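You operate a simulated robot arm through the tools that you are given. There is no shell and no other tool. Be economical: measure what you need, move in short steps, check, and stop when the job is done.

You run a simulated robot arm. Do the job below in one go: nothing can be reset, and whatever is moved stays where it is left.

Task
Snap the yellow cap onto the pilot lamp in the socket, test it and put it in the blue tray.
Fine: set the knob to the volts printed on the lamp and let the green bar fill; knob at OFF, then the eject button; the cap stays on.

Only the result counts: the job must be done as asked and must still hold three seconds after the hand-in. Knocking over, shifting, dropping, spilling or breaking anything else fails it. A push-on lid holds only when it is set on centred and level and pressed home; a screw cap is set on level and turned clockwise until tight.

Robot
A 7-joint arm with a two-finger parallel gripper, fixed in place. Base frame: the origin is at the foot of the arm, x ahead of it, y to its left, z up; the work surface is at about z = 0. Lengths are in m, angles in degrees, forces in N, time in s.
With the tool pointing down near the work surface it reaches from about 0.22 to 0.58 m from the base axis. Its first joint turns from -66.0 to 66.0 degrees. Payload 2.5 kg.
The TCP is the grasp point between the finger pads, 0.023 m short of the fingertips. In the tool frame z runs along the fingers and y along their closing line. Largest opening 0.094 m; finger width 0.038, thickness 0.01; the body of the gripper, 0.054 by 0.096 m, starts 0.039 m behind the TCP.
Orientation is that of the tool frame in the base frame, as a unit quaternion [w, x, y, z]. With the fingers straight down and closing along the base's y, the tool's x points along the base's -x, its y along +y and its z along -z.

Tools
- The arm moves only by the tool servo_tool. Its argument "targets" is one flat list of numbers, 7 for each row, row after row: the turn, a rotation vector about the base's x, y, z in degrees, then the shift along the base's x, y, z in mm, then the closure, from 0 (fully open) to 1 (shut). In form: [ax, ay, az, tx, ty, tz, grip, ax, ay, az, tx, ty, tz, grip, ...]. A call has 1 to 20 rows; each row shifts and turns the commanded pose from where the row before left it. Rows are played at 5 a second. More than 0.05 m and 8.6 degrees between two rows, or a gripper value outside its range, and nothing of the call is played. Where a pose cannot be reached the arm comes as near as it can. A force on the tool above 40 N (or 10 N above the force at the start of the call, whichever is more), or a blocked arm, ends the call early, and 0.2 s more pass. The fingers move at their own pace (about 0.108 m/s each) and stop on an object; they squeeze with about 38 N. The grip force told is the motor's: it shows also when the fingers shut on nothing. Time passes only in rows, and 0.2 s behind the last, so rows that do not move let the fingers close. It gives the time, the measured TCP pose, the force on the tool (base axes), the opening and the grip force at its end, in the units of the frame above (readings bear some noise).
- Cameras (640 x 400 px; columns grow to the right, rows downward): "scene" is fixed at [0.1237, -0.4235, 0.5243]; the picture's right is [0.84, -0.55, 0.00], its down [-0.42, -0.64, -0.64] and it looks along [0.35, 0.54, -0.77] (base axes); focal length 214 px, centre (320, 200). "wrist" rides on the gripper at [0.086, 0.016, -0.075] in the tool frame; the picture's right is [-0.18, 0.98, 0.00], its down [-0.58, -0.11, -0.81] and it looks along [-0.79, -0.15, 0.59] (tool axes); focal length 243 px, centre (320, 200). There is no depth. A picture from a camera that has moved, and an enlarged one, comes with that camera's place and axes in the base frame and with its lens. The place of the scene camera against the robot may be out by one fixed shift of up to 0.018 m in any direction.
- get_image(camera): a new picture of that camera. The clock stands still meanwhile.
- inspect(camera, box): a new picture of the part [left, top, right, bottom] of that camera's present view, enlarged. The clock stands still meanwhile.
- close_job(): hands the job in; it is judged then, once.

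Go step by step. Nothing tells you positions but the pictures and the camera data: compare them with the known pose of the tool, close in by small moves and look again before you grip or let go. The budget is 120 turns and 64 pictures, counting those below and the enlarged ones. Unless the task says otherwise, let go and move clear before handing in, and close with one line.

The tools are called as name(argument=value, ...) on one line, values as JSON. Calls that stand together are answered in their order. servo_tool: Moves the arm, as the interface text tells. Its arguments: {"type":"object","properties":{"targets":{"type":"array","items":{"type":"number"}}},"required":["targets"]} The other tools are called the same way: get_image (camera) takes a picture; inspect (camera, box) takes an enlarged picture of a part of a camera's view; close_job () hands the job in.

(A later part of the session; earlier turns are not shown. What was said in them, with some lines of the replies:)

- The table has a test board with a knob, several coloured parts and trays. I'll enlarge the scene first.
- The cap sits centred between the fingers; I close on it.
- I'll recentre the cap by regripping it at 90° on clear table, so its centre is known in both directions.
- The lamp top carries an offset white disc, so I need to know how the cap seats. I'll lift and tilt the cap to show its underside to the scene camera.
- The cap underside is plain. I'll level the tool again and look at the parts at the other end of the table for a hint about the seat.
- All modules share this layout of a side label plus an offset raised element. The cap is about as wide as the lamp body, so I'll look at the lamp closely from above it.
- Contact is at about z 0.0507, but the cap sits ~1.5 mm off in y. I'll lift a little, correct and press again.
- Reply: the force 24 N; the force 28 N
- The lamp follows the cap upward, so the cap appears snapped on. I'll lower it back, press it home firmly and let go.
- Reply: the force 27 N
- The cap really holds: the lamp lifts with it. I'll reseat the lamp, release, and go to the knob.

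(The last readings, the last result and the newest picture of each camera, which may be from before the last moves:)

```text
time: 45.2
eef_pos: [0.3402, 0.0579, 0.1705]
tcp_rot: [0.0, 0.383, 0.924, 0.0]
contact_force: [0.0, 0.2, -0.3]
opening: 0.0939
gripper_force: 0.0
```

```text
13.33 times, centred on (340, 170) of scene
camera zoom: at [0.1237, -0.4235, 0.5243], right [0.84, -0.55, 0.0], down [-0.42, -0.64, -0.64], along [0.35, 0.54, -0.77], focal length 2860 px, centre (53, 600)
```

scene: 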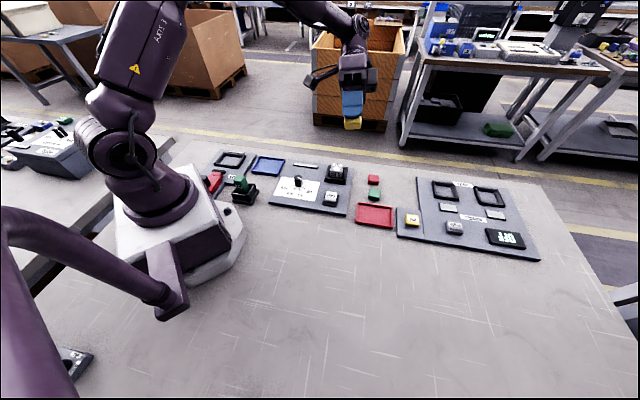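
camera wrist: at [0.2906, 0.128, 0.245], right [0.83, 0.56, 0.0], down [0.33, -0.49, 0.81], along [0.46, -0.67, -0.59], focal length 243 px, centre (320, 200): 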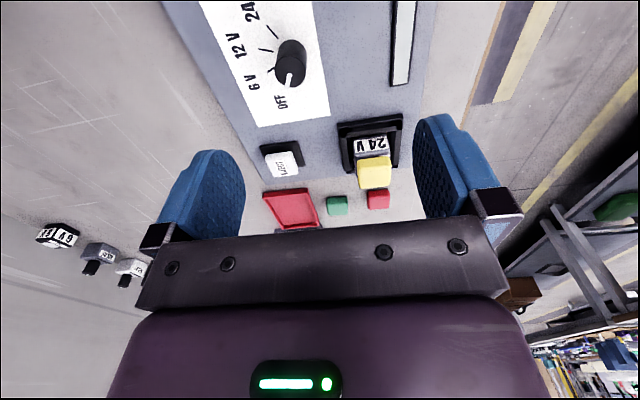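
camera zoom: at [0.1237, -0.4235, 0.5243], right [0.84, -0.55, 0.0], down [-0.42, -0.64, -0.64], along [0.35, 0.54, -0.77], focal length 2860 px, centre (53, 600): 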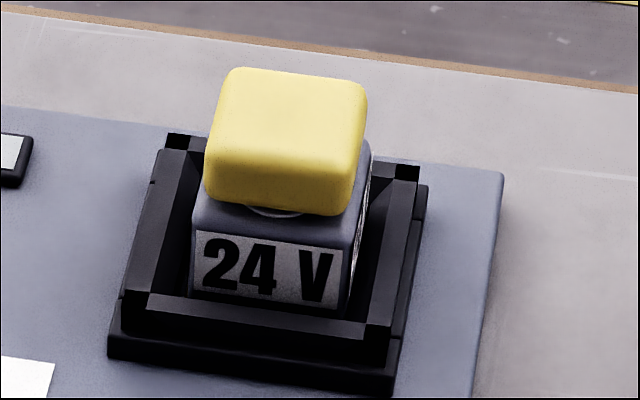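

inspect(camera="wrist", box=[210, 0, 350, 125])

```text
3.20 times, centred on (280, 62) of wrist
camera zoom: at [0.2906, 0.128, 0.245], right [0.83, 0.56, 0.0], down [0.33, -0.49, 0.81], along [0.46, -0.67, -0.59], focal length 776 px, centre (448, 640)
```

zoom: 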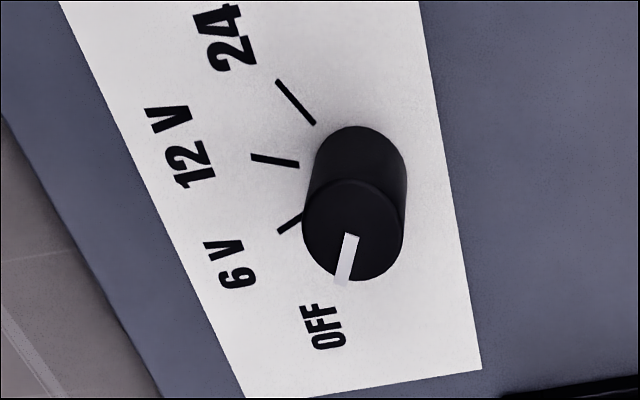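

Cap is on. Knob centre is at about (0.326, 0.034), pointer at OFF, with 24 V 120° clockwise from OFF. I'll go above it at yaw +60 so the turn ends at yaw -60.

servo_tool(targets=[0, 0, 8.08, -2, -3, 0, 0, 0, 0, 8.08, -2, -3, 0, 0, 0, 0, 8.08, -2, -3, 0, 0, 0, 0, 8.08, -2, -3, 0, 0, 0, 0, 8.08, -2, -3, 0, 0, 0, 0, 8.08, -2, -3, 0, 0, 0, 0, 8.08, -2, -3.5, 0, 0, 0, 0, 8.08, 0, 0, 0, 0, 0, 0, 8.08, 0, 0, 0, 0, 0, 0, 8.08, 0, 0, 0, 0, 0, 0, 8.08, 0, 0, 0, 0, 0, 0, 8.08, 0, 0, -25, 0, 0, 0, 8.04, 0, 0, -25, 0, 0, 0, 0, 0, 0, 0, 0, 0, 0, 0, 0, 0, 0, 0])

get_image(camera="wrist")

```text
time: 48.4
eef_pos: [0.3278, 0.0368, 0.1204]
tcp_rot: [0.0, -0.501, 0.865, -0.001]
contact_force: [0.1, -0.5, -0.4]
opening: 0.0941
gripper_force: 0.1
```

```text
21 pictures are left
camera wrist: at [0.2715, -0.0315, 0.1954], right [-0.76, 0.65, 0.0], down [0.38, 0.45, 0.81], along [0.52, 0.61, -0.59], focal length 243 px, centre (320, 200)
```

wrist: 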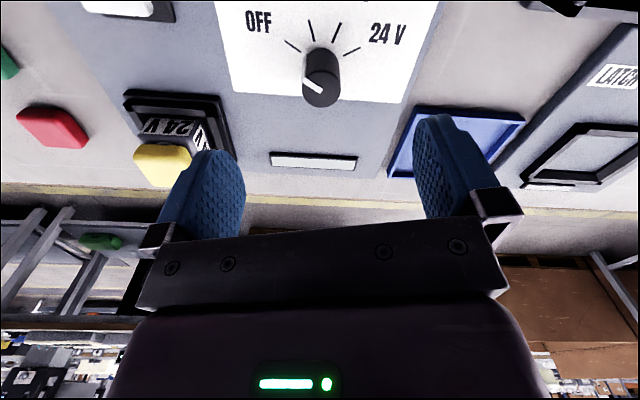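

servo_tool(targets=[0, 0, 0, -1.8, -1.5, -30, 0, 0, 0, 0, 0, 0, -30, 0, 0, 0, 0, 0, 0, -18, 0, 0, 0, 0, 0, 0, 0, 0])

get_image(camera="wrist")

```text
time: 49.4
eef_pos: [0.3259, 0.0363, 0.0426]
tcp_rot: [0.0, -0.5, 0.866, 0.0]
contact_force: [0.1, 0.6, 0.0]
opening: 0.094
gripper_force: 0.0
```

```text
20 pictures are left
camera wrist: at [0.27, -0.0323, 0.1176], right [-0.76, 0.65, 0.0], down [0.38, 0.45, 0.81], along [0.52, 0.61, -0.59], focal length 243 px, centre (320, 200)
```

wrist: 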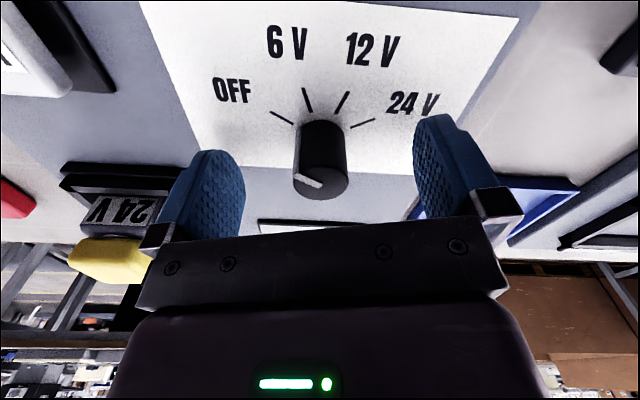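

servo_tool(targets=[0, 0, 0, 0, 0, 0, 1, 0, 0, 0, 0, 0, 0, 1, 0, 0, 0, 0, 0, 0, 1, 0, 0, 0, 0, 0, 0, 1])

```text
time: 50.4
eef_pos: [0.3262, 0.0364, 0.0422]
tcp_rot: [-0.001, -0.5, 0.866, 0.001]
contact_force: [-5.0, 3.6, 1.0]
opening: 0.0251
gripper_force: 44.9
```

servo_tool(targets=[0, 0, 0, -0.8, 0.5, 0, 1, 0, 0, -8, 0, 0, 0, 1, 0, 0, -8, 0, 0, 0, 1, 0, 0, -8, 0, 0, 0, 1, 0, 0, -8, 0, 0, 0, 1, 0, 0, -8, 0, 0, 0, 1, 0, 0, -8, 0, 0, 0, 1, 0, 0, 0, 0, 0, 0, 1])

inspect(camera="scene", box=[260, 145, 360, 215])

```text
time: 52.2
eef_pos: [0.326, 0.036, 0.0427]
tcp_rot: [0.003, -0.101, 0.995, -0.001]
contact_force: [18.5, -10.5, -1.9]
opening: 0.0249
gripper_force: 44.7
```

```text
5.71 times, centred on (310, 180) of scene
camera zoom: at [0.1237, -0.4235, 0.5243], right [0.84, -0.55, 0.0], down [-0.42, -0.64, -0.64], along [0.35, 0.54, -0.77], focal length 1226 px, centre (377, 314)
```

zoom: 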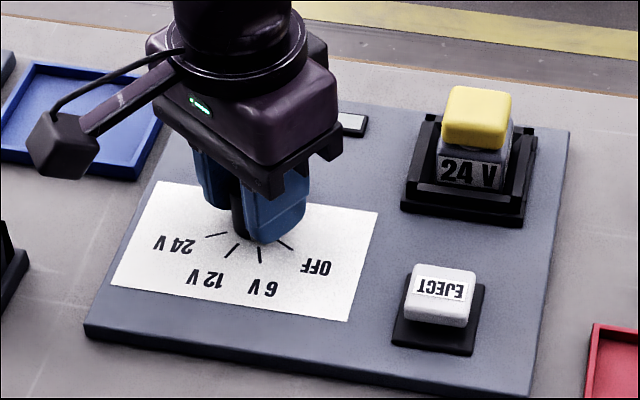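

servo_tool(targets=[0, 0, 0, 1.8, -1, 0, 1, 0, 0, 0, 0, 0, 0, 1])

servo_tool(targets=[0, 0, -8, 0, 0, 0, 1, 0, 0, -8, 0, 0, 0, 1, 0, 0, -8, 0, 0, 0, 1, 0, 0, 0, 0, 0, 0, 1])

```text
time: 52.8
eef_pos: [0.3267, 0.0352, 0.0424]
tcp_rot: [0.0, -0.105, 0.995, -0.001]
contact_force: [5.1, -6.9, 11.7]
opening: 0.0253
gripper_force: 45.0
```

```text
time: 53.8
eef_pos: [0.3269, 0.0359, 0.0417]
tcp_rot: [0.0, 0.106, 0.994, -0.001]
contact_force: [0.2, -11.7, 31.9]
opening: 0.0252
gripper_force: 45.2
```

servo_tool(targets=[0, 0, 0, 0, -1, 2, 1, 0, 0, 0, 0, 0, 0, 1])

inspect(camera="scene", box=[260, 145, 360, 215])

```text
time: 54.4
eef_pos: [0.3257, 0.0353, 0.0416]
tcp_rot: [-0.001, 0.104, 0.995, 0.001]
contact_force: [10.1, -5.6, -30.4]
opening: 0.0252
gripper_force: 44.9
```

```text
5.71 times, centred on (310, 180) of scene
camera zoom: at [0.1238, -0.4235, 0.5243], right [0.84, -0.55, 0.0], down [-0.42, -0.64, -0.64], along [0.35, 0.54, -0.77], focal length 1226 px, centre (377, 314)
```

zoom: 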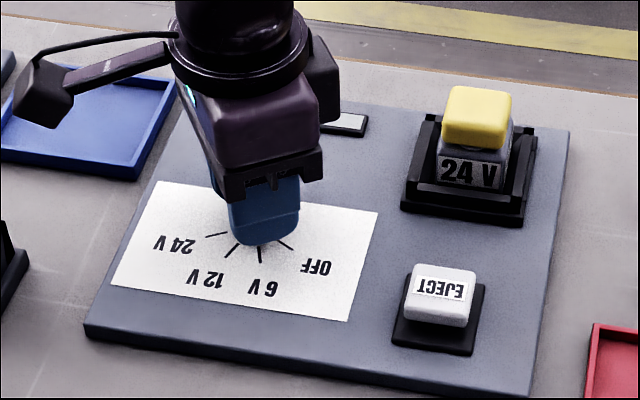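

servo_tool(targets=[0, 0, 0, 0.5, -0.5, -1, 1, 0, 0, 0, 0, 0, 0, 1])

servo_tool(targets=[0, 0, -8, 0, 0, 0, 1, 0, 0, -8, 0, 0, 0, 1, 0, 0, -8, 0, 0, 0, 1, 0, 0, 0, 0, 0, 0, 1])

```text
time: 55.0
eef_pos: [0.3262, 0.035, 0.0428]
tcp_rot: [-0.003, 0.103, 0.995, 0.0]
contact_force: [-11.9, 2.6, 8.0]
opening: 0.0249
gripper_force: 45.0
```

```text
time: 56.0
eef_pos: [0.325, 0.0357, 0.0428]
tcp_rot: [-0.002, 0.309, 0.951, 0.0]
contact_force: [-22.5, 11.2, 17.6]
opening: 0.0251
gripper_force: 45.5
```

servo_tool(targets=[0, 0, 0, -1.2, 0.6, 0.6, 1, 0, 0, 0, 0, 0, 0, 1])

servo_tool(targets=[0, 0, -8, 0, 0, 0, 1, 0, 0, -8, 0, 0, 0, 1, 0, 0, -8, 0, 0, 0, 1, 0, 0, 0, 0, 0, 0, 1])

inspect(camera="scene", box=[260, 145, 360, 215])

```text
time: 56.6
eef_pos: [0.3259, 0.0354, 0.043]
tcp_rot: [0.0, 0.31, 0.951, 0.001]
contact_force: [-2.7, 12.8, -14.1]
opening: 0.0249
gripper_force: 45.2
```

```text
time: 57.6
eef_pos: [0.3251, 0.0343, 0.043]
tcp_rot: [-0.001, 0.502, 0.865, -0.001]
contact_force: [-7.7, 8.7, -30.5]
opening: 0.0252
gripper_force: 44.9
```

```text
5.71 times, centred on (310, 180) of scene
camera zoom: at [0.1238, -0.4235, 0.5242], right [0.84, -0.55, 0.0], down [-0.42, -0.64, -0.64], along [0.35, 0.54, -0.77], focal length 1226 px, centre (377, 314)
```

zoom: 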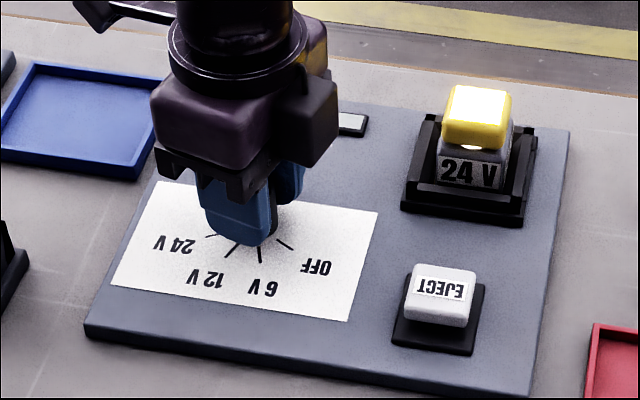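

The lamp lights at 24 V. I hold and wait for the bar.

servo_tool(targets=[0, 0, 0, 0, 0, -0.8, 1, 0, 0, 0, 0, 0, 0, 1, 0, 0, 0, 0, 0, 0, 1, 0, 0, 0, 0, 0, 0, 1, 0, 0, 0, 0, 0, 0, 1, 0, 0, 0, 0, 0, 0, 1, 0, 0, 0, 0, 0, 0, 1, 0, 0, 0, 0, 0, 0, 1, 0, 0, 0, 0, 0, 0, 1, 0, 0, 0, 0, 0, 0, 1, 0, 0, 0, 0, 0, 0, 1, 0, 0, 0, 0, 0, 0, 1])

inspect(camera="wrist", box=[240, 60, 560, 260])

```text
time: 60.2
eef_pos: [0.3252, 0.0345, 0.0427]
tcp_rot: [-0.001, 0.5, 0.866, 0.0]
contact_force: [-21.6, -2.6, 30.3]
opening: 0.0249
gripper_force: 45.3
```

```text
2.00 times, centred on (400, 160) of wrist
camera zoom: at [0.2977, 0.1154, 0.1178], right [0.94, 0.33, 0.0], down [0.2, -0.56, 0.81], along [0.27, -0.76, -0.59], focal length 485 px, centre (160, 280)
```

zoom: 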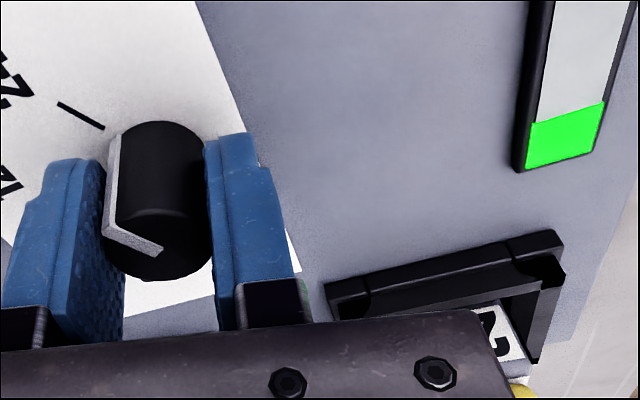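

servo_tool(targets=[0, 0, 0, -0.5, 0, 0.4, 1, 0, 0, 0, 0, 0, 0, 1, 0, 0, 0, 0, 0, 0, 1, 0, 0, 0, 0, 0, 0, 1, 0, 0, 0, 0, 0, 0, 1, 0, 0, 0, 0, 0, 0, 1, 0, 0, 0, 0, 0, 0, 1, 0, 0, 0, 0, 0, 0, 1, 0, 0, 0, 0, 0, 0, 1, 0, 0, 0, 0, 0, 0, 1, 0, 0, 0, 0, 0, 0, 1, 0, 0, 0, 0, 0, 0, 1, 0, 0, 0, 0, 0, 0, 1, 0, 0, 0, 0, 0, 0, 1, 0, 0, 0, 0, 0, 0, 1, 0, 0, 0, 0, 0, 0, 1, 0, 0, 0, 0, 0, 0, 1, 0, 0, 0, 0, 0, 0, 1, 0, 0, 0, 0, 0, 0, 1, 0, 0, 0, 0, 0, 0, 1])

servo_tool(targets=[0, 0, 0, 0, 0, 0, 1, 0, 0, 0, 0, 0, 0, 1, 0, 0, 0, 0, 0, 0, 1, 0, 0, 0, 0, 0, 0, 1, 0, 0, 0, 0, 0, 0, 1, 0, 0, 0, 0, 0, 0, 1, 0, 0, 0, 0, 0, 0, 1, 0, 0, 0, 0, 0, 0, 1, 0, 0, 0, 0, 0, 0, 1, 0, 0, 0, 0, 0, 0, 1, 0, 0, 0, 0, 0, 0, 1, 0, 0, 0, 0, 0, 0, 1, 0, 0, 0, 0, 0, 0, 1, 0, 0, 0, 0, 0, 0, 1, 0, 0, 0, 0, 0, 0, 1, 0, 0, 0, 0, 0, 0, 1, 0, 0, 0, 0, 0, 0, 1, 0, 0, 0, 0, 0, 0, 1, 0, 0, 0, 0, 0, 0, 1, 0, 0, 0, 0, 0, 0, 1])

inspect(camera="wrist", box=[320, 0, 640, 200])

```text
time: 64.4
eef_pos: [0.3261, 0.0344, 0.0423]
tcp_rot: [0.0, 0.5, 0.866, -0.001]
contact_force: [-1.1, -18.8, -27.8]
opening: 0.025
gripper_force: 45.1
```

```text
time: 68.6
eef_pos: [0.3269, 0.0347, 0.0419]
tcp_rot: [0.0, 0.499, 0.866, -0.001]
contact_force: [-4.5, -19.0, -26.9]
opening: 0.0248
gripper_force: 45.3
```

```text
2.00 times, centred on (480, 100) of wrist
camera zoom: at [0.2975, 0.1156, 0.1179], right [0.94, 0.33, 0.0], down [0.2, -0.56, 0.81], along [0.27, -0.76, -0.59], focal length 485 px, centre (0, 400)
```

zoom: 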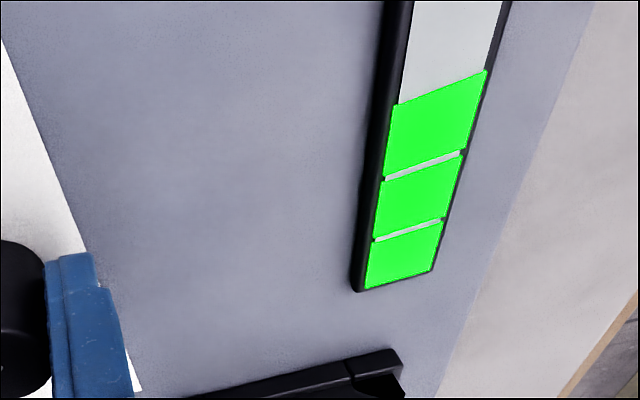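

servo_tool(targets=[0, 0, 0, 0, 0, -0.3, 1, 0, 0, 0, 0, 0, 0, 1, 0, 0, 0, 0, 0, 0, 1, 0, 0, 0, 0, 0, 0, 1, 0, 0, 0, 0, 0, 0, 1, 0, 0, 0, 0, 0, 0, 1, 0, 0, 0, 0, 0, 0, 1, 0, 0, 0, 0, 0, 0, 1, 0, 0, 0, 0, 0, 0, 1, 0, 0, 0, 0, 0, 0, 1, 0, 0, 0, 0, 0, 0, 1, 0, 0, 0, 0, 0, 0, 1, 0, 0, 0, 0, 0, 0, 1, 0, 0, 0, 0, 0, 0, 1, 0, 0, 0, 0, 0, 0, 1, 0, 0, 0, 0, 0, 0, 1, 0, 0, 0, 0, 0, 0, 1, 0, 0, 0, 0, 0, 0, 1, 0, 0, 0, 0, 0, 0, 1, 0, 0, 0, 0, 0, 0, 1])

servo_tool(targets=[0, 0, 0, 0, 0, 0, 1, 0, 0, 0, 0, 0, 0, 1, 0, 0, 0, 0, 0, 0, 1, 0, 0, 0, 0, 0, 0, 1, 0, 0, 0, 0, 0, 0, 1, 0, 0, 0, 0, 0, 0, 1, 0, 0, 0, 0, 0, 0, 1, 0, 0, 0, 0, 0, 0, 1, 0, 0, 0, 0, 0, 0, 1, 0, 0, 0, 0, 0, 0, 1, 0, 0, 0, 0, 0, 0, 1, 0, 0, 0, 0, 0, 0, 1, 0, 0, 0, 0, 0, 0, 1, 0, 0, 0, 0, 0, 0, 1, 0, 0, 0, 0, 0, 0, 1, 0, 0, 0, 0, 0, 0, 1, 0, 0, 0, 0, 0, 0, 1, 0, 0, 0, 0, 0, 0, 1, 0, 0, 0, 0, 0, 0, 1, 0, 0, 0, 0, 0, 0, 1])

servo_tool(targets=[0, 0, 0, 0, 0, 0, 1, 0, 0, 0, 0, 0, 0, 1, 0, 0, 0, 0, 0, 0, 1, 0, 0, 0, 0, 0, 0, 1, 0, 0, 0, 0, 0, 0, 1, 0, 0, 0, 0, 0, 0, 1, 0, 0, 0, 0, 0, 0, 1, 0, 0, 0, 0, 0, 0, 1, 0, 0, 0, 0, 0, 0, 1, 0, 0, 0, 0, 0, 0, 1, 0, 0, 0, 0, 0, 0, 1, 0, 0, 0, 0, 0, 0, 1, 0, 0, 0, 0, 0, 0, 1, 0, 0, 0, 0, 0, 0, 1, 0, 0, 0, 0, 0, 0, 1, 0, 0, 0, 0, 0, 0, 1, 0, 0, 0, 0, 0, 0, 1, 0, 0, 0, 0, 0, 0, 1, 0, 0, 0, 0, 0, 0, 1, 0, 0, 0, 0, 0, 0, 1])

get_image(camera="wrist")

```text
time: 72.8
eef_pos: [0.3265, 0.0345, 0.0427]
tcp_rot: [-0.001, 0.5, 0.866, -0.001]
contact_force: [3.6, -15.3, -26.0]
opening: 0.0249
gripper_force: 44.8
```

```text
time: 77.0
eef_pos: [0.3259, 0.034, 0.043]
tcp_rot: [0.0, 0.499, 0.866, 0.0]
contact_force: [5.5, -15.3, -20.2]
opening: 0.0252
gripper_force: 44.8
```

```text
time: 81.2
eef_pos: [0.3259, 0.0347, 0.0428]
tcp_rot: [0.0, 0.5, 0.866, 0.0]
contact_force: [4.9, -15.6, -15.6]
opening: 0.025
gripper_force: 45.3
```

```text
14 pictures are left
camera wrist: at [0.2973, 0.1156, 0.1181], right [0.94, 0.33, 0.0], down [0.2, -0.56, 0.81], along [0.27, -0.76, -0.59], focal length 243 px, centre (320, 200)
```

wrist: 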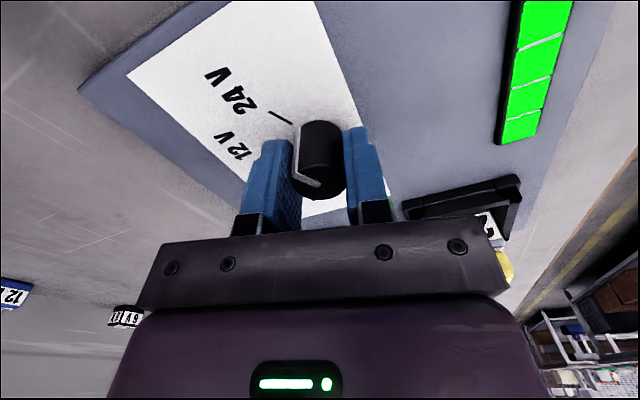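

inspect(camera="scene", box=[270, 145, 360, 205])

```text
6.67 times, centred on (315, 175) of scene
camera zoom: at [0.1238, -0.4235, 0.5243], right [0.84, -0.55, 0.0], down [-0.42, -0.64, -0.64], along [0.35, 0.54, -0.77], focal length 1430 px, centre (353, 367)
```

zoom: 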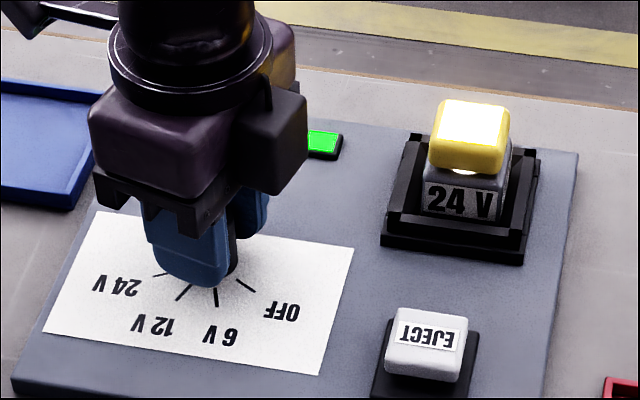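

The bar has had 24 s at about 3 s per segment, so five segments must be full. Now I turn the knob back to OFF.

servo_tool(targets=[0, 0, 0, 0, -0.8, -0.4, 1, 0, 0, 8, 0, 0, 0, 1, 0, 0, 8, 0, 0, 0, 1, 0, 0, 8, 0, 0, 0, 1, 0, 0, 0, 0, 0, 0, 1])

inspect(camera="scene", box=[270, 145, 360, 205])

```text
time: 82.4
eef_pos: [0.3268, 0.0352, 0.0416]
tcp_rot: [0.0, 0.307, 0.952, 0.001]
contact_force: [4.9, -2.8, 10.5]
opening: 0.0252
gripper_force: 44.7
```

```text
6.67 times, centred on (315, 175) of scene
camera zoom: at [0.1237, -0.4235, 0.5243], right [0.84, -0.55, 0.0], down [-0.42, -0.64, -0.64], along [0.35, 0.54, -0.77], focal length 1430 px, centre (353, 367)
```

zoom: 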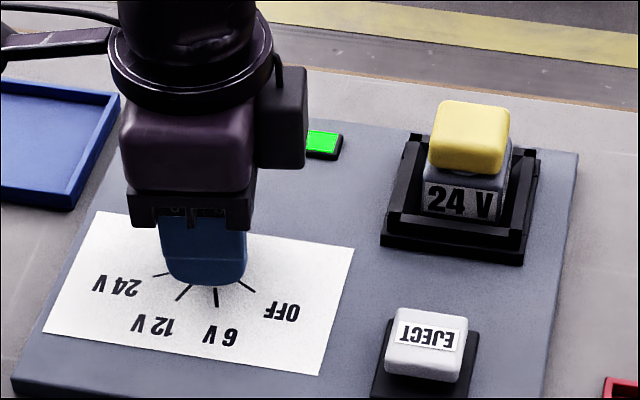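

The bar stays lit; I carry on turning towards OFF.

servo_tool(targets=[0, 0, 8, 0, 0, 0, 1, 0, 0, 8, 0, 0, 0, 1, 0, 0, 8, 0, 0, 0, 1, 0, 0, 8, 0, 0, 0, 1, 0, 0, 0, 0, 0, 0, 1])

servo_tool(targets=[0, 0, 8, 0, 0, 0, 1, 0, 0, 8, 0, 0, 0, 1, 0, 0, 8, 0, 0, 0, 1, 0, 0, 8, 0, 0, 0, 1, 0, 0, 0, 0, 0, 0, 1])

servo_tool(targets=[0, 0, 8, 0, 0, 0, 1, 0, 0, 8, 0, 0, 0, 1, 0, 0, 8, 0, 0, 0, 1, 0, 0, 8, 0, 0, 0, 1, 0, 0, 0, 0, 0, 0, 1])

```text
time: 83.6
eef_pos: [0.3263, 0.0351, 0.0419]
tcp_rot: [0.001, 0.033, 0.999, 0.001]
contact_force: [-3.2, 18.1, 31.8]
opening: 0.0253
gripper_force: 45.2
```

```text
time: 84.8
eef_pos: [0.3263, 0.0348, 0.0418]
tcp_rot: [0.002, -0.244, 0.97, 0.001]
contact_force: [-1.3, 23.8, 28.6]
opening: 0.0251
gripper_force: 45.0
```

```text
time: 86.0
eef_pos: [0.3253, 0.0365, 0.0411]
tcp_rot: [0.001, -0.502, 0.865, 0.001]
contact_force: [4.1, 26.9, 8.5]
opening: 0.0251
gripper_force: 44.8
```

servo_tool(targets=[0, 0, 0, 0, 1.5, 0, 1, 0, 0, 0, 0, 0, 0, 0, 0, 0, 0, 0, 0, 0, 0, 0, 0, 0, 0, 0, 0, 0, 0, 0, 0, 0, 0, 30, 0, 0, 0, 0, 0, 0, 40, 0, 0, 0, 0, -25, -40, 20, 0, 0, 0, 0, 0, 0, 0, 0])

get_image(camera="wrist")

```text
refused: row 7 steps farther than a row can; nothing moved
```

```text
11 pictures are left
camera wrist: at [0.2695, -0.0331, 0.117], right [-0.76, 0.65, 0.0], down [0.38, 0.45, 0.81], along [0.52, 0.62, -0.59], focal length 243 px, centre (320, 200)
```

wrist: 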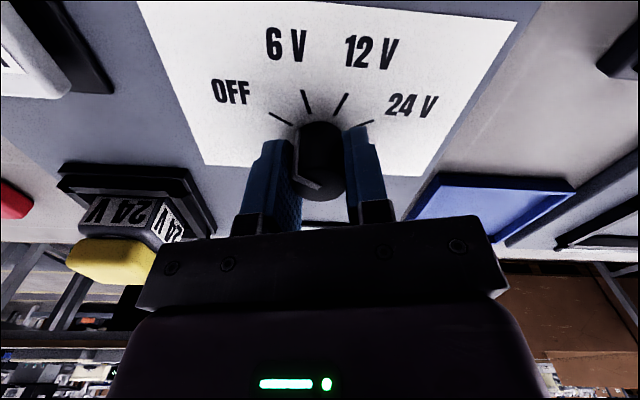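

servo_tool(targets=[0, 0, 0, 0, 1.5, 0, 1, 0, 0, 0, 0, 0, 0, 0, 0, 0, 0, 0, 0, 0, 0, 0, 0, 0, 0, 0, 0, 0, 0, 0, 0, 0, 0, 35, 0, 0, 0, 0, 0, 0, 40, 0, 0, 0, 0, 14, -30, 4, 1, 0, 0, 0, 14, -30, 0, 1, 0, 0, 0, 14, -30, 0, 1, 0, 0, 0, 8, -26, 0, 1, 0, 0, 0, 0, 0, 0, 1, 0, 0, 0, 0, 0, 0, 1])

get_image(camera="wrist")

```text
time: 88.6
eef_pos: [0.3758, -0.08, 0.1201]
tcp_rot: [0.0, -0.5, 0.866, -0.001]
contact_force: [0.2, 0.7, 0.0]
opening: 0.0
gripper_force: 38.0
```

```text
10 pictures are left
camera wrist: at [0.3197, -0.1475, 0.1953], right [-0.76, 0.65, 0.0], down [0.39, 0.45, 0.81], along [0.52, 0.61, -0.59], focal length 243 px, centre (320, 200)
```

wrist: 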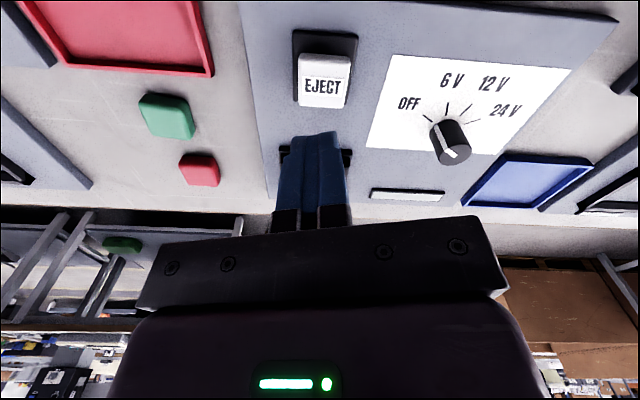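

inspect(camera="wrist", box=[270, 20, 530, 200])

```text
2.22 times, centred on (400, 110) of wrist
camera zoom: at [0.3197, -0.1475, 0.1953], right [-0.76, 0.65, 0.0], down [0.39, 0.45, 0.81], along [0.52, 0.61, -0.59], focal length 539 px, centre (142, 400)
```

zoom: 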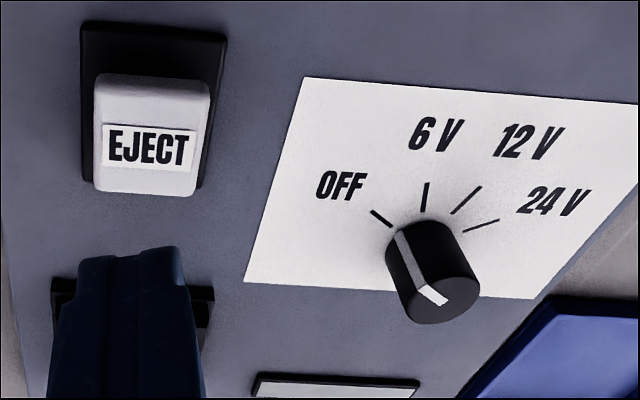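

Knob is back at OFF. I press the eject button with shut fingers.

servo_tool(targets=[0, 0, 0, -1.5, 1.5, -35, 1, 0, 0, 0, 0, 0, -24, 1, 0, 0, 0, 0, 0, 0, 1, 0, 0, 0, 0, 0, -2, 1, 0, 0, 0, 0, 0, -2, 1, 0, 0, 0, 0, 0, -2, 1, 0, 0, 0, 0, 0, 0, 1])

```text
time: 90.2
eef_pos: [0.3757, -0.0779, 0.0567]
tcp_rot: [0.0, -0.5, 0.866, 0.0]
contact_force: [-1.6, -0.2, 4.7]
opening: 0.0
gripper_force: 38.1
```

servo_tool(targets=[0, 0, 0, 0, 0, -1, 1, 0, 0, 0, 0, 0, -1, 1, 0, 0, 0, 0, 0, -1, 1, 0, 0, 0, 0, 0, 0, 1])

inspect(camera="scene", box=[270, 145, 370, 215])

```text
time: 91.2
eef_pos: [0.3735, -0.0795, 0.053]
tcp_rot: [0.0, -0.501, 0.866, 0.0]
contact_force: [-0.6, 0.3, 0.2]
opening: 0.0
gripper_force: 38.0
```

```text
5.71 times, centred on (320, 180) of scene
camera zoom: at [0.1237, -0.4235, 0.5243], right [0.84, -0.55, 0.0], down [-0.42, -0.64, -0.64], along [0.35, 0.54, -0.77], focal length 1226 px, centre (320, 314)
```

zoom: 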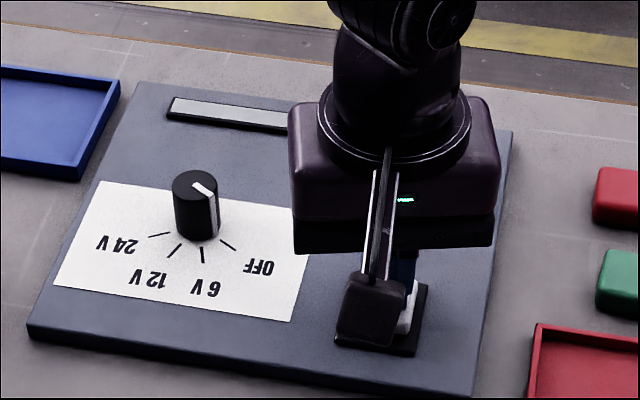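

servo_tool(targets=[0, 0, 0, 0, 0, -1, 1, 0, 0, 0, 0, 0, -1, 1, 0, 0, 0, 0, 0, 0, 1])

servo_tool(targets=[0, 0, 0, 0, 0, -1, 1, 0, 0, 0, 0, 0, -1, 1, 0, 0, 0, 0, 0, 0, 1])

```text
time: 92.0
eef_pos: [0.3748, -0.0791, 0.0502]
tcp_rot: [0.001, -0.5, 0.866, 0.001]
contact_force: [0.5, -0.1, -1.0]
opening: 0.0001
gripper_force: 37.4
```

```text
time: 92.8
eef_pos: [0.3726, -0.079, 0.05]
tcp_rot: [0.0, -0.5, 0.866, 0.0]
contact_force: [-9.0, 1.1, 21.7]
opening: 0.0
gripper_force: 38.1
```

servo_tool(targets=[0, 0, 0, 0, 0, 20, 1, 0, 0, 0, 0, 0, 45, 1, 0, 0, -5, 10, 20, 30, 0.2, 0, 0, -5, 10, 20, 0, 0, 0, 0, -5, 0, 0, 0, 0, 0, 0, 0, 0, 0, 0, 0, 0, 0, 0, 0, 0, 0, 0])

get_image(camera="wrist")

inspect(camera="scene", box=[320, 150, 366, 185])

```text
time: 94.4
eef_pos: [0.3942, -0.0391, 0.1442]
tcp_rot: [0.0, -0.383, 0.924, 0.0]
contact_force: [-0.1, -0.7, 0.5]
opening: 0.0939
gripper_force: 0.1
```

```text
7 pictures are left
camera wrist: at [0.3227, -0.0907, 0.2199], right [-0.56, 0.83, 0.0], down [0.49, 0.33, 0.81], along [0.67, 0.45, -0.59], focal length 243 px, centre (320, 200)
```

wrist: 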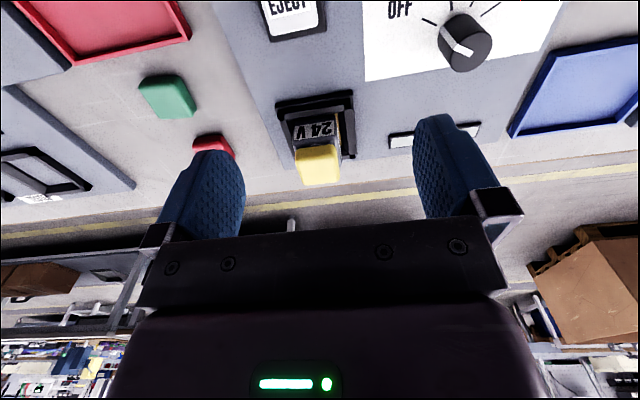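

```text
11.43 times, centred on (343, 168) of scene
camera zoom: at [0.1237, -0.4235, 0.5243], right [0.84, -0.55, 0.0], down [-0.42, -0.64, -0.64], along [0.35, 0.54, -0.77], focal length 2451 px, centre (57, 571)
```

zoom: 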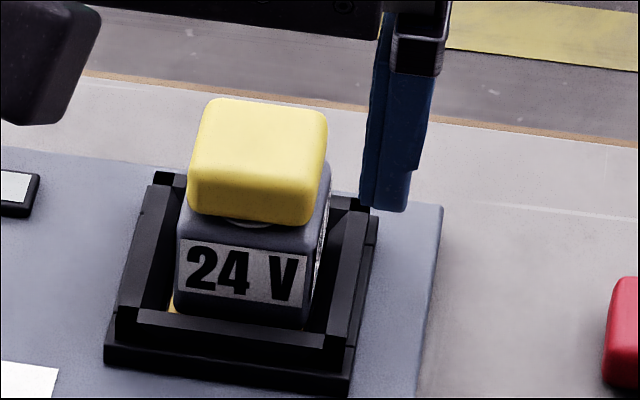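

Eject worked: the lamp has risen with its cap on. I'll grip the lamp body just below the cap.

servo_tool(targets=[0, 0, 0, 20, 14, 0, 0, 0, 0, 0, 20, 13, 0, 0, 0, 0, 0, 18, 13, 0, 0, 0, 0, 0, 0, 0, 0, 0, 0, 0, 0, 0, 0, -20, 0, 0, 0, 0, 0, 0, -20, 0, 0, 0, 0, 0, 0, 0, 0])

get_image(camera="wrist")

```text
time: 96.0
eef_pos: [0.4518, 0.0007, 0.1036]
tcp_rot: [0.001, -0.383, 0.924, 0.0]
contact_force: [-0.5, -0.6, -0.5]
opening: 0.0939
gripper_force: 0.1
```

```text
5 pictures are left
camera wrist: at [0.3802, -0.0507, 0.1798], right [-0.56, 0.83, 0.0], down [0.49, 0.33, 0.81], along [0.67, 0.46, -0.59], focal length 243 px, centre (320, 200)
```

wrist: 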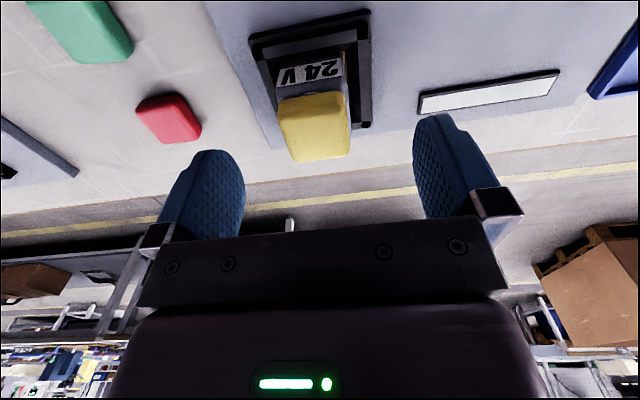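

servo_tool(targets=[0, 0, 0, 1.4, -1.8, -20, 0, 0, 0, 0, 0, 0, -14, 0, 0, 0, 0, 0, 0, -8, 0, 0, 0, 0, 0, 0, 0, 0])

servo_tool(targets=[0, 0, 0, 0, 0, 0, 1, 0, 0, 0, 0, 0, 0, 1, 0, 0, 0, 0, 0, 0, 1, 0, 0, 0, 0, 0, 0, 1])

```text
time: 97.0
eef_pos: [0.4531, -0.0026, 0.063]
tcp_rot: [0.0, -0.383, 0.924, 0.0]
contact_force: [-0.2, 0.9, 0.3]
opening: 0.0942
gripper_force: 0.0
```

```text
time: 98.0
eef_pos: [0.453, -0.0002, 0.0619]
tcp_rot: [0.0, -0.382, 0.924, 0.0]
contact_force: [1.1, -0.4, -0.9]
opening: 0.0388
gripper_force: 37.8
```

The lamp body is held (opening 38.8 mm). I lift straight up and carry it towards the blue tray.

servo_tool(targets=[0, 0, 0, 0, 0, 10, 1, 0, 0, 0, 0, 0, 15, 1, 0, 0, 0, 0, 0, 30, 1, 0, 0, 0, 0, 0, 40, 1, 0, 0, 0, -25, 20, 0, 1, 0, 0, 0, -25, 20, 0, 1, 0, 0, 0, -25, 20, 0, 1, 0, 0, 0, -25, 20, 0, 1, 0, 0, 0, -20, 20, 0, 1, 0, 0, 0, -15, 20, 0, 1, 0, 0, 0, -15, 20, 0, 1, 0, 0, 0, 0, 0, 0, 1, 0, 0, 0, 0, 0, 0, 1])

get_image(camera="wrist")

```text
time: 100.8
eef_pos: [0.3047, 0.1393, 0.1547]
tcp_rot: [0.0, -0.383, 0.924, -0.001]
contact_force: [1.1, -0.1, -0.9]
opening: 0.0389
gripper_force: 38.3
```

```text
4 pictures are left
camera wrist: at [0.2326, 0.0875, 0.2312], right [-0.56, 0.83, 0.0], down [0.49, 0.33, 0.81], along [0.67, 0.46, -0.59], focal length 243 px, centre (320, 200)
```

wrist: 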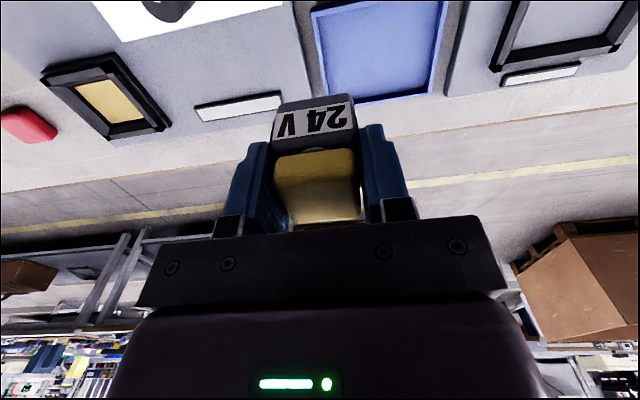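

servo_tool(targets=[0, 0, 0, -10, 24, 0, 1, 0, 0, 0, -10, 24, 0, 1, 0, 0, 0, 0, 0, 0, 1, 0, 0, 0, 0, 0, -40, 1, 0, 0, 0, 0, 0, -40, 1, 0, 0, 0, 0, 0, -20, 1, 0, 0, 0, 0, 0, 0, 1, 0, 0, 0, 0, 0, 0, 1])

get_image(camera="wrist")

```text
time: 102.6
eef_pos: [0.2838, 0.1871, 0.0569]
tcp_rot: [0.0, -0.382, 0.924, 0.0]
contact_force: [0.2, 0.4, -1.4]
opening: 0.0389
gripper_force: 38.2
```

```text
3 pictures are left
camera wrist: at [0.2119, 0.1354, 0.1324], right [-0.56, 0.83, 0.0], down [0.49, 0.33, 0.81], along [0.67, 0.46, -0.59], focal length 243 px, centre (320, 200)
```

wrist: 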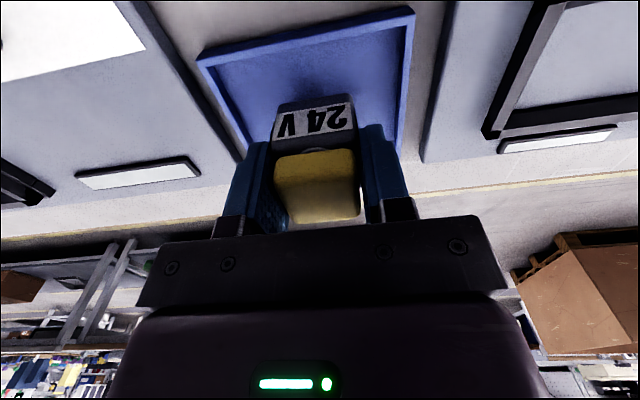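

servo_tool(targets=[0, 0, 0, 0, 0, -6, 1, 0, 0, 0, 0, 0, -4, 1, 0, 0, 0, 0, 0, -2, 1, 0, 0, 0, 0, 0, -1, 1, 0, 0, 0, 0, 0, 0, 1])

servo_tool(targets=[0, 0, 0, 0, 0, -1, 1, 0, 0, 0, 0, 0, -1, 1, 0, 0, 0, 0, 0, 0, 1])

```text
time: 103.7
eef_pos: [0.2847, 0.1872, 0.0462]
tcp_rot: [0.0, -0.382, 0.924, -0.001]
contact_force: [-1.3, -1.6, 7.1]
opening: 0.0389
gripper_force: 37.9
stopped in row 5: the force on the tool passed its limit (the readings are from after the stop); the commanded pose is now the measured one
```

```text
time: 104.3
eef_pos: [0.2835, 0.1875, 0.0447]
tcp_rot: [-0.001, -0.383, 0.924, -0.001]
contact_force: [-0.9, -1.5, 7.4]
opening: 0.0387
gripper_force: 38.4
stopped in row 2: the force on the tool passed its limit (the readings are from after the stop); the commanded pose is now the measured one
```

The lamp touches the tray floor. I open partly and lift clear.

servo_tool(targets=[0, 0, 0, 0, 0, 0.5, 1, 0, 0, 0, 0, 0, 0, 0.4, 0, 0, 0, 0, 0, 0, 0.4, 0, 0, 0, 0, 0, 0, 0.4, 0, 0, 0, 0, 0, 15, 0.4, 0, 0, 0, 0, 0, 30, 0.4, 0, 0, 0, 0, 0, 40, 0.4, 0, 0, 0, 0, -20, 40, 0, 0, 0, 0, 20, -30, 0, 0, 0, 0, 0, 20, -30, 0, 0, 0, 0, 0, 20, -30, 0, 0, 0, 0, 0, 0, 0, 0, 0])

inspect(camera="scene", box=[230, 140, 370, 220])

```text
time: 106.9
eef_pos: [0.3432, 0.077, 0.1712]
tcp_rot: [0.0, -0.384, 0.923, 0.0]
contact_force: [0.8, 0.7, -0.5]
opening: 0.0941
gripper_force: 0.1
```

```text
4.57 times, centred on (300, 180) of scene
camera zoom: at [0.1237, -0.4235, 0.5243], right [0.84, -0.55, 0.0], down [-0.42, -0.64, -0.64], along [0.35, 0.54, -0.77], focal length 980 px, centre (411, 291)
```

zoom: 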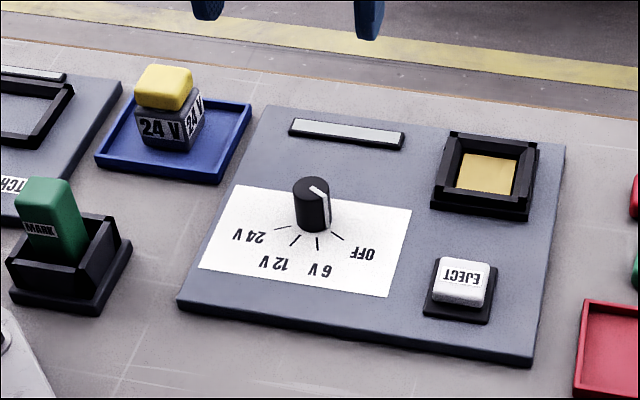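

inspect(camera="scene", box=[248, 148, 290, 186])

```text
10.53 times, centred on (269, 167) of scene
camera zoom: at [0.1237, -0.4235, 0.5243], right [0.84, -0.55, 0.0], down [-0.42, -0.64, -0.64], along [0.35, 0.54, -0.77], focal length 2258 px, centre (857, 547)
```

zoom: 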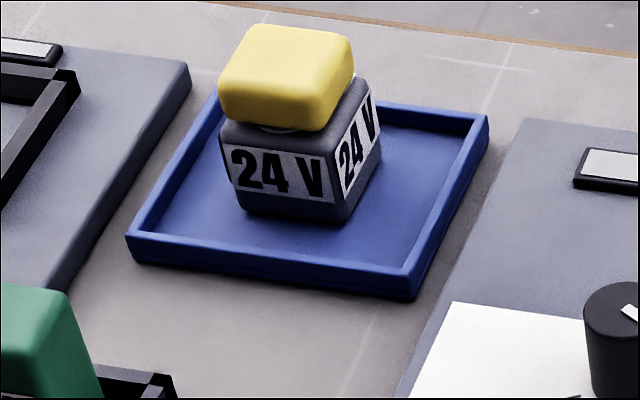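

The lamp stands upright in the blue tray with its cap on, the knob is at OFF and the arm is clear. I'll hand it in.

close_job()

```text
The job is handed in.
```

The 24 V lamp is capped, was tested at 24 V, ejected with the knob at OFF, and now stands in the blue tray with the cap on. The arm hid part of the green bar, so I judged it full from the time at 24 V (about 24 s).
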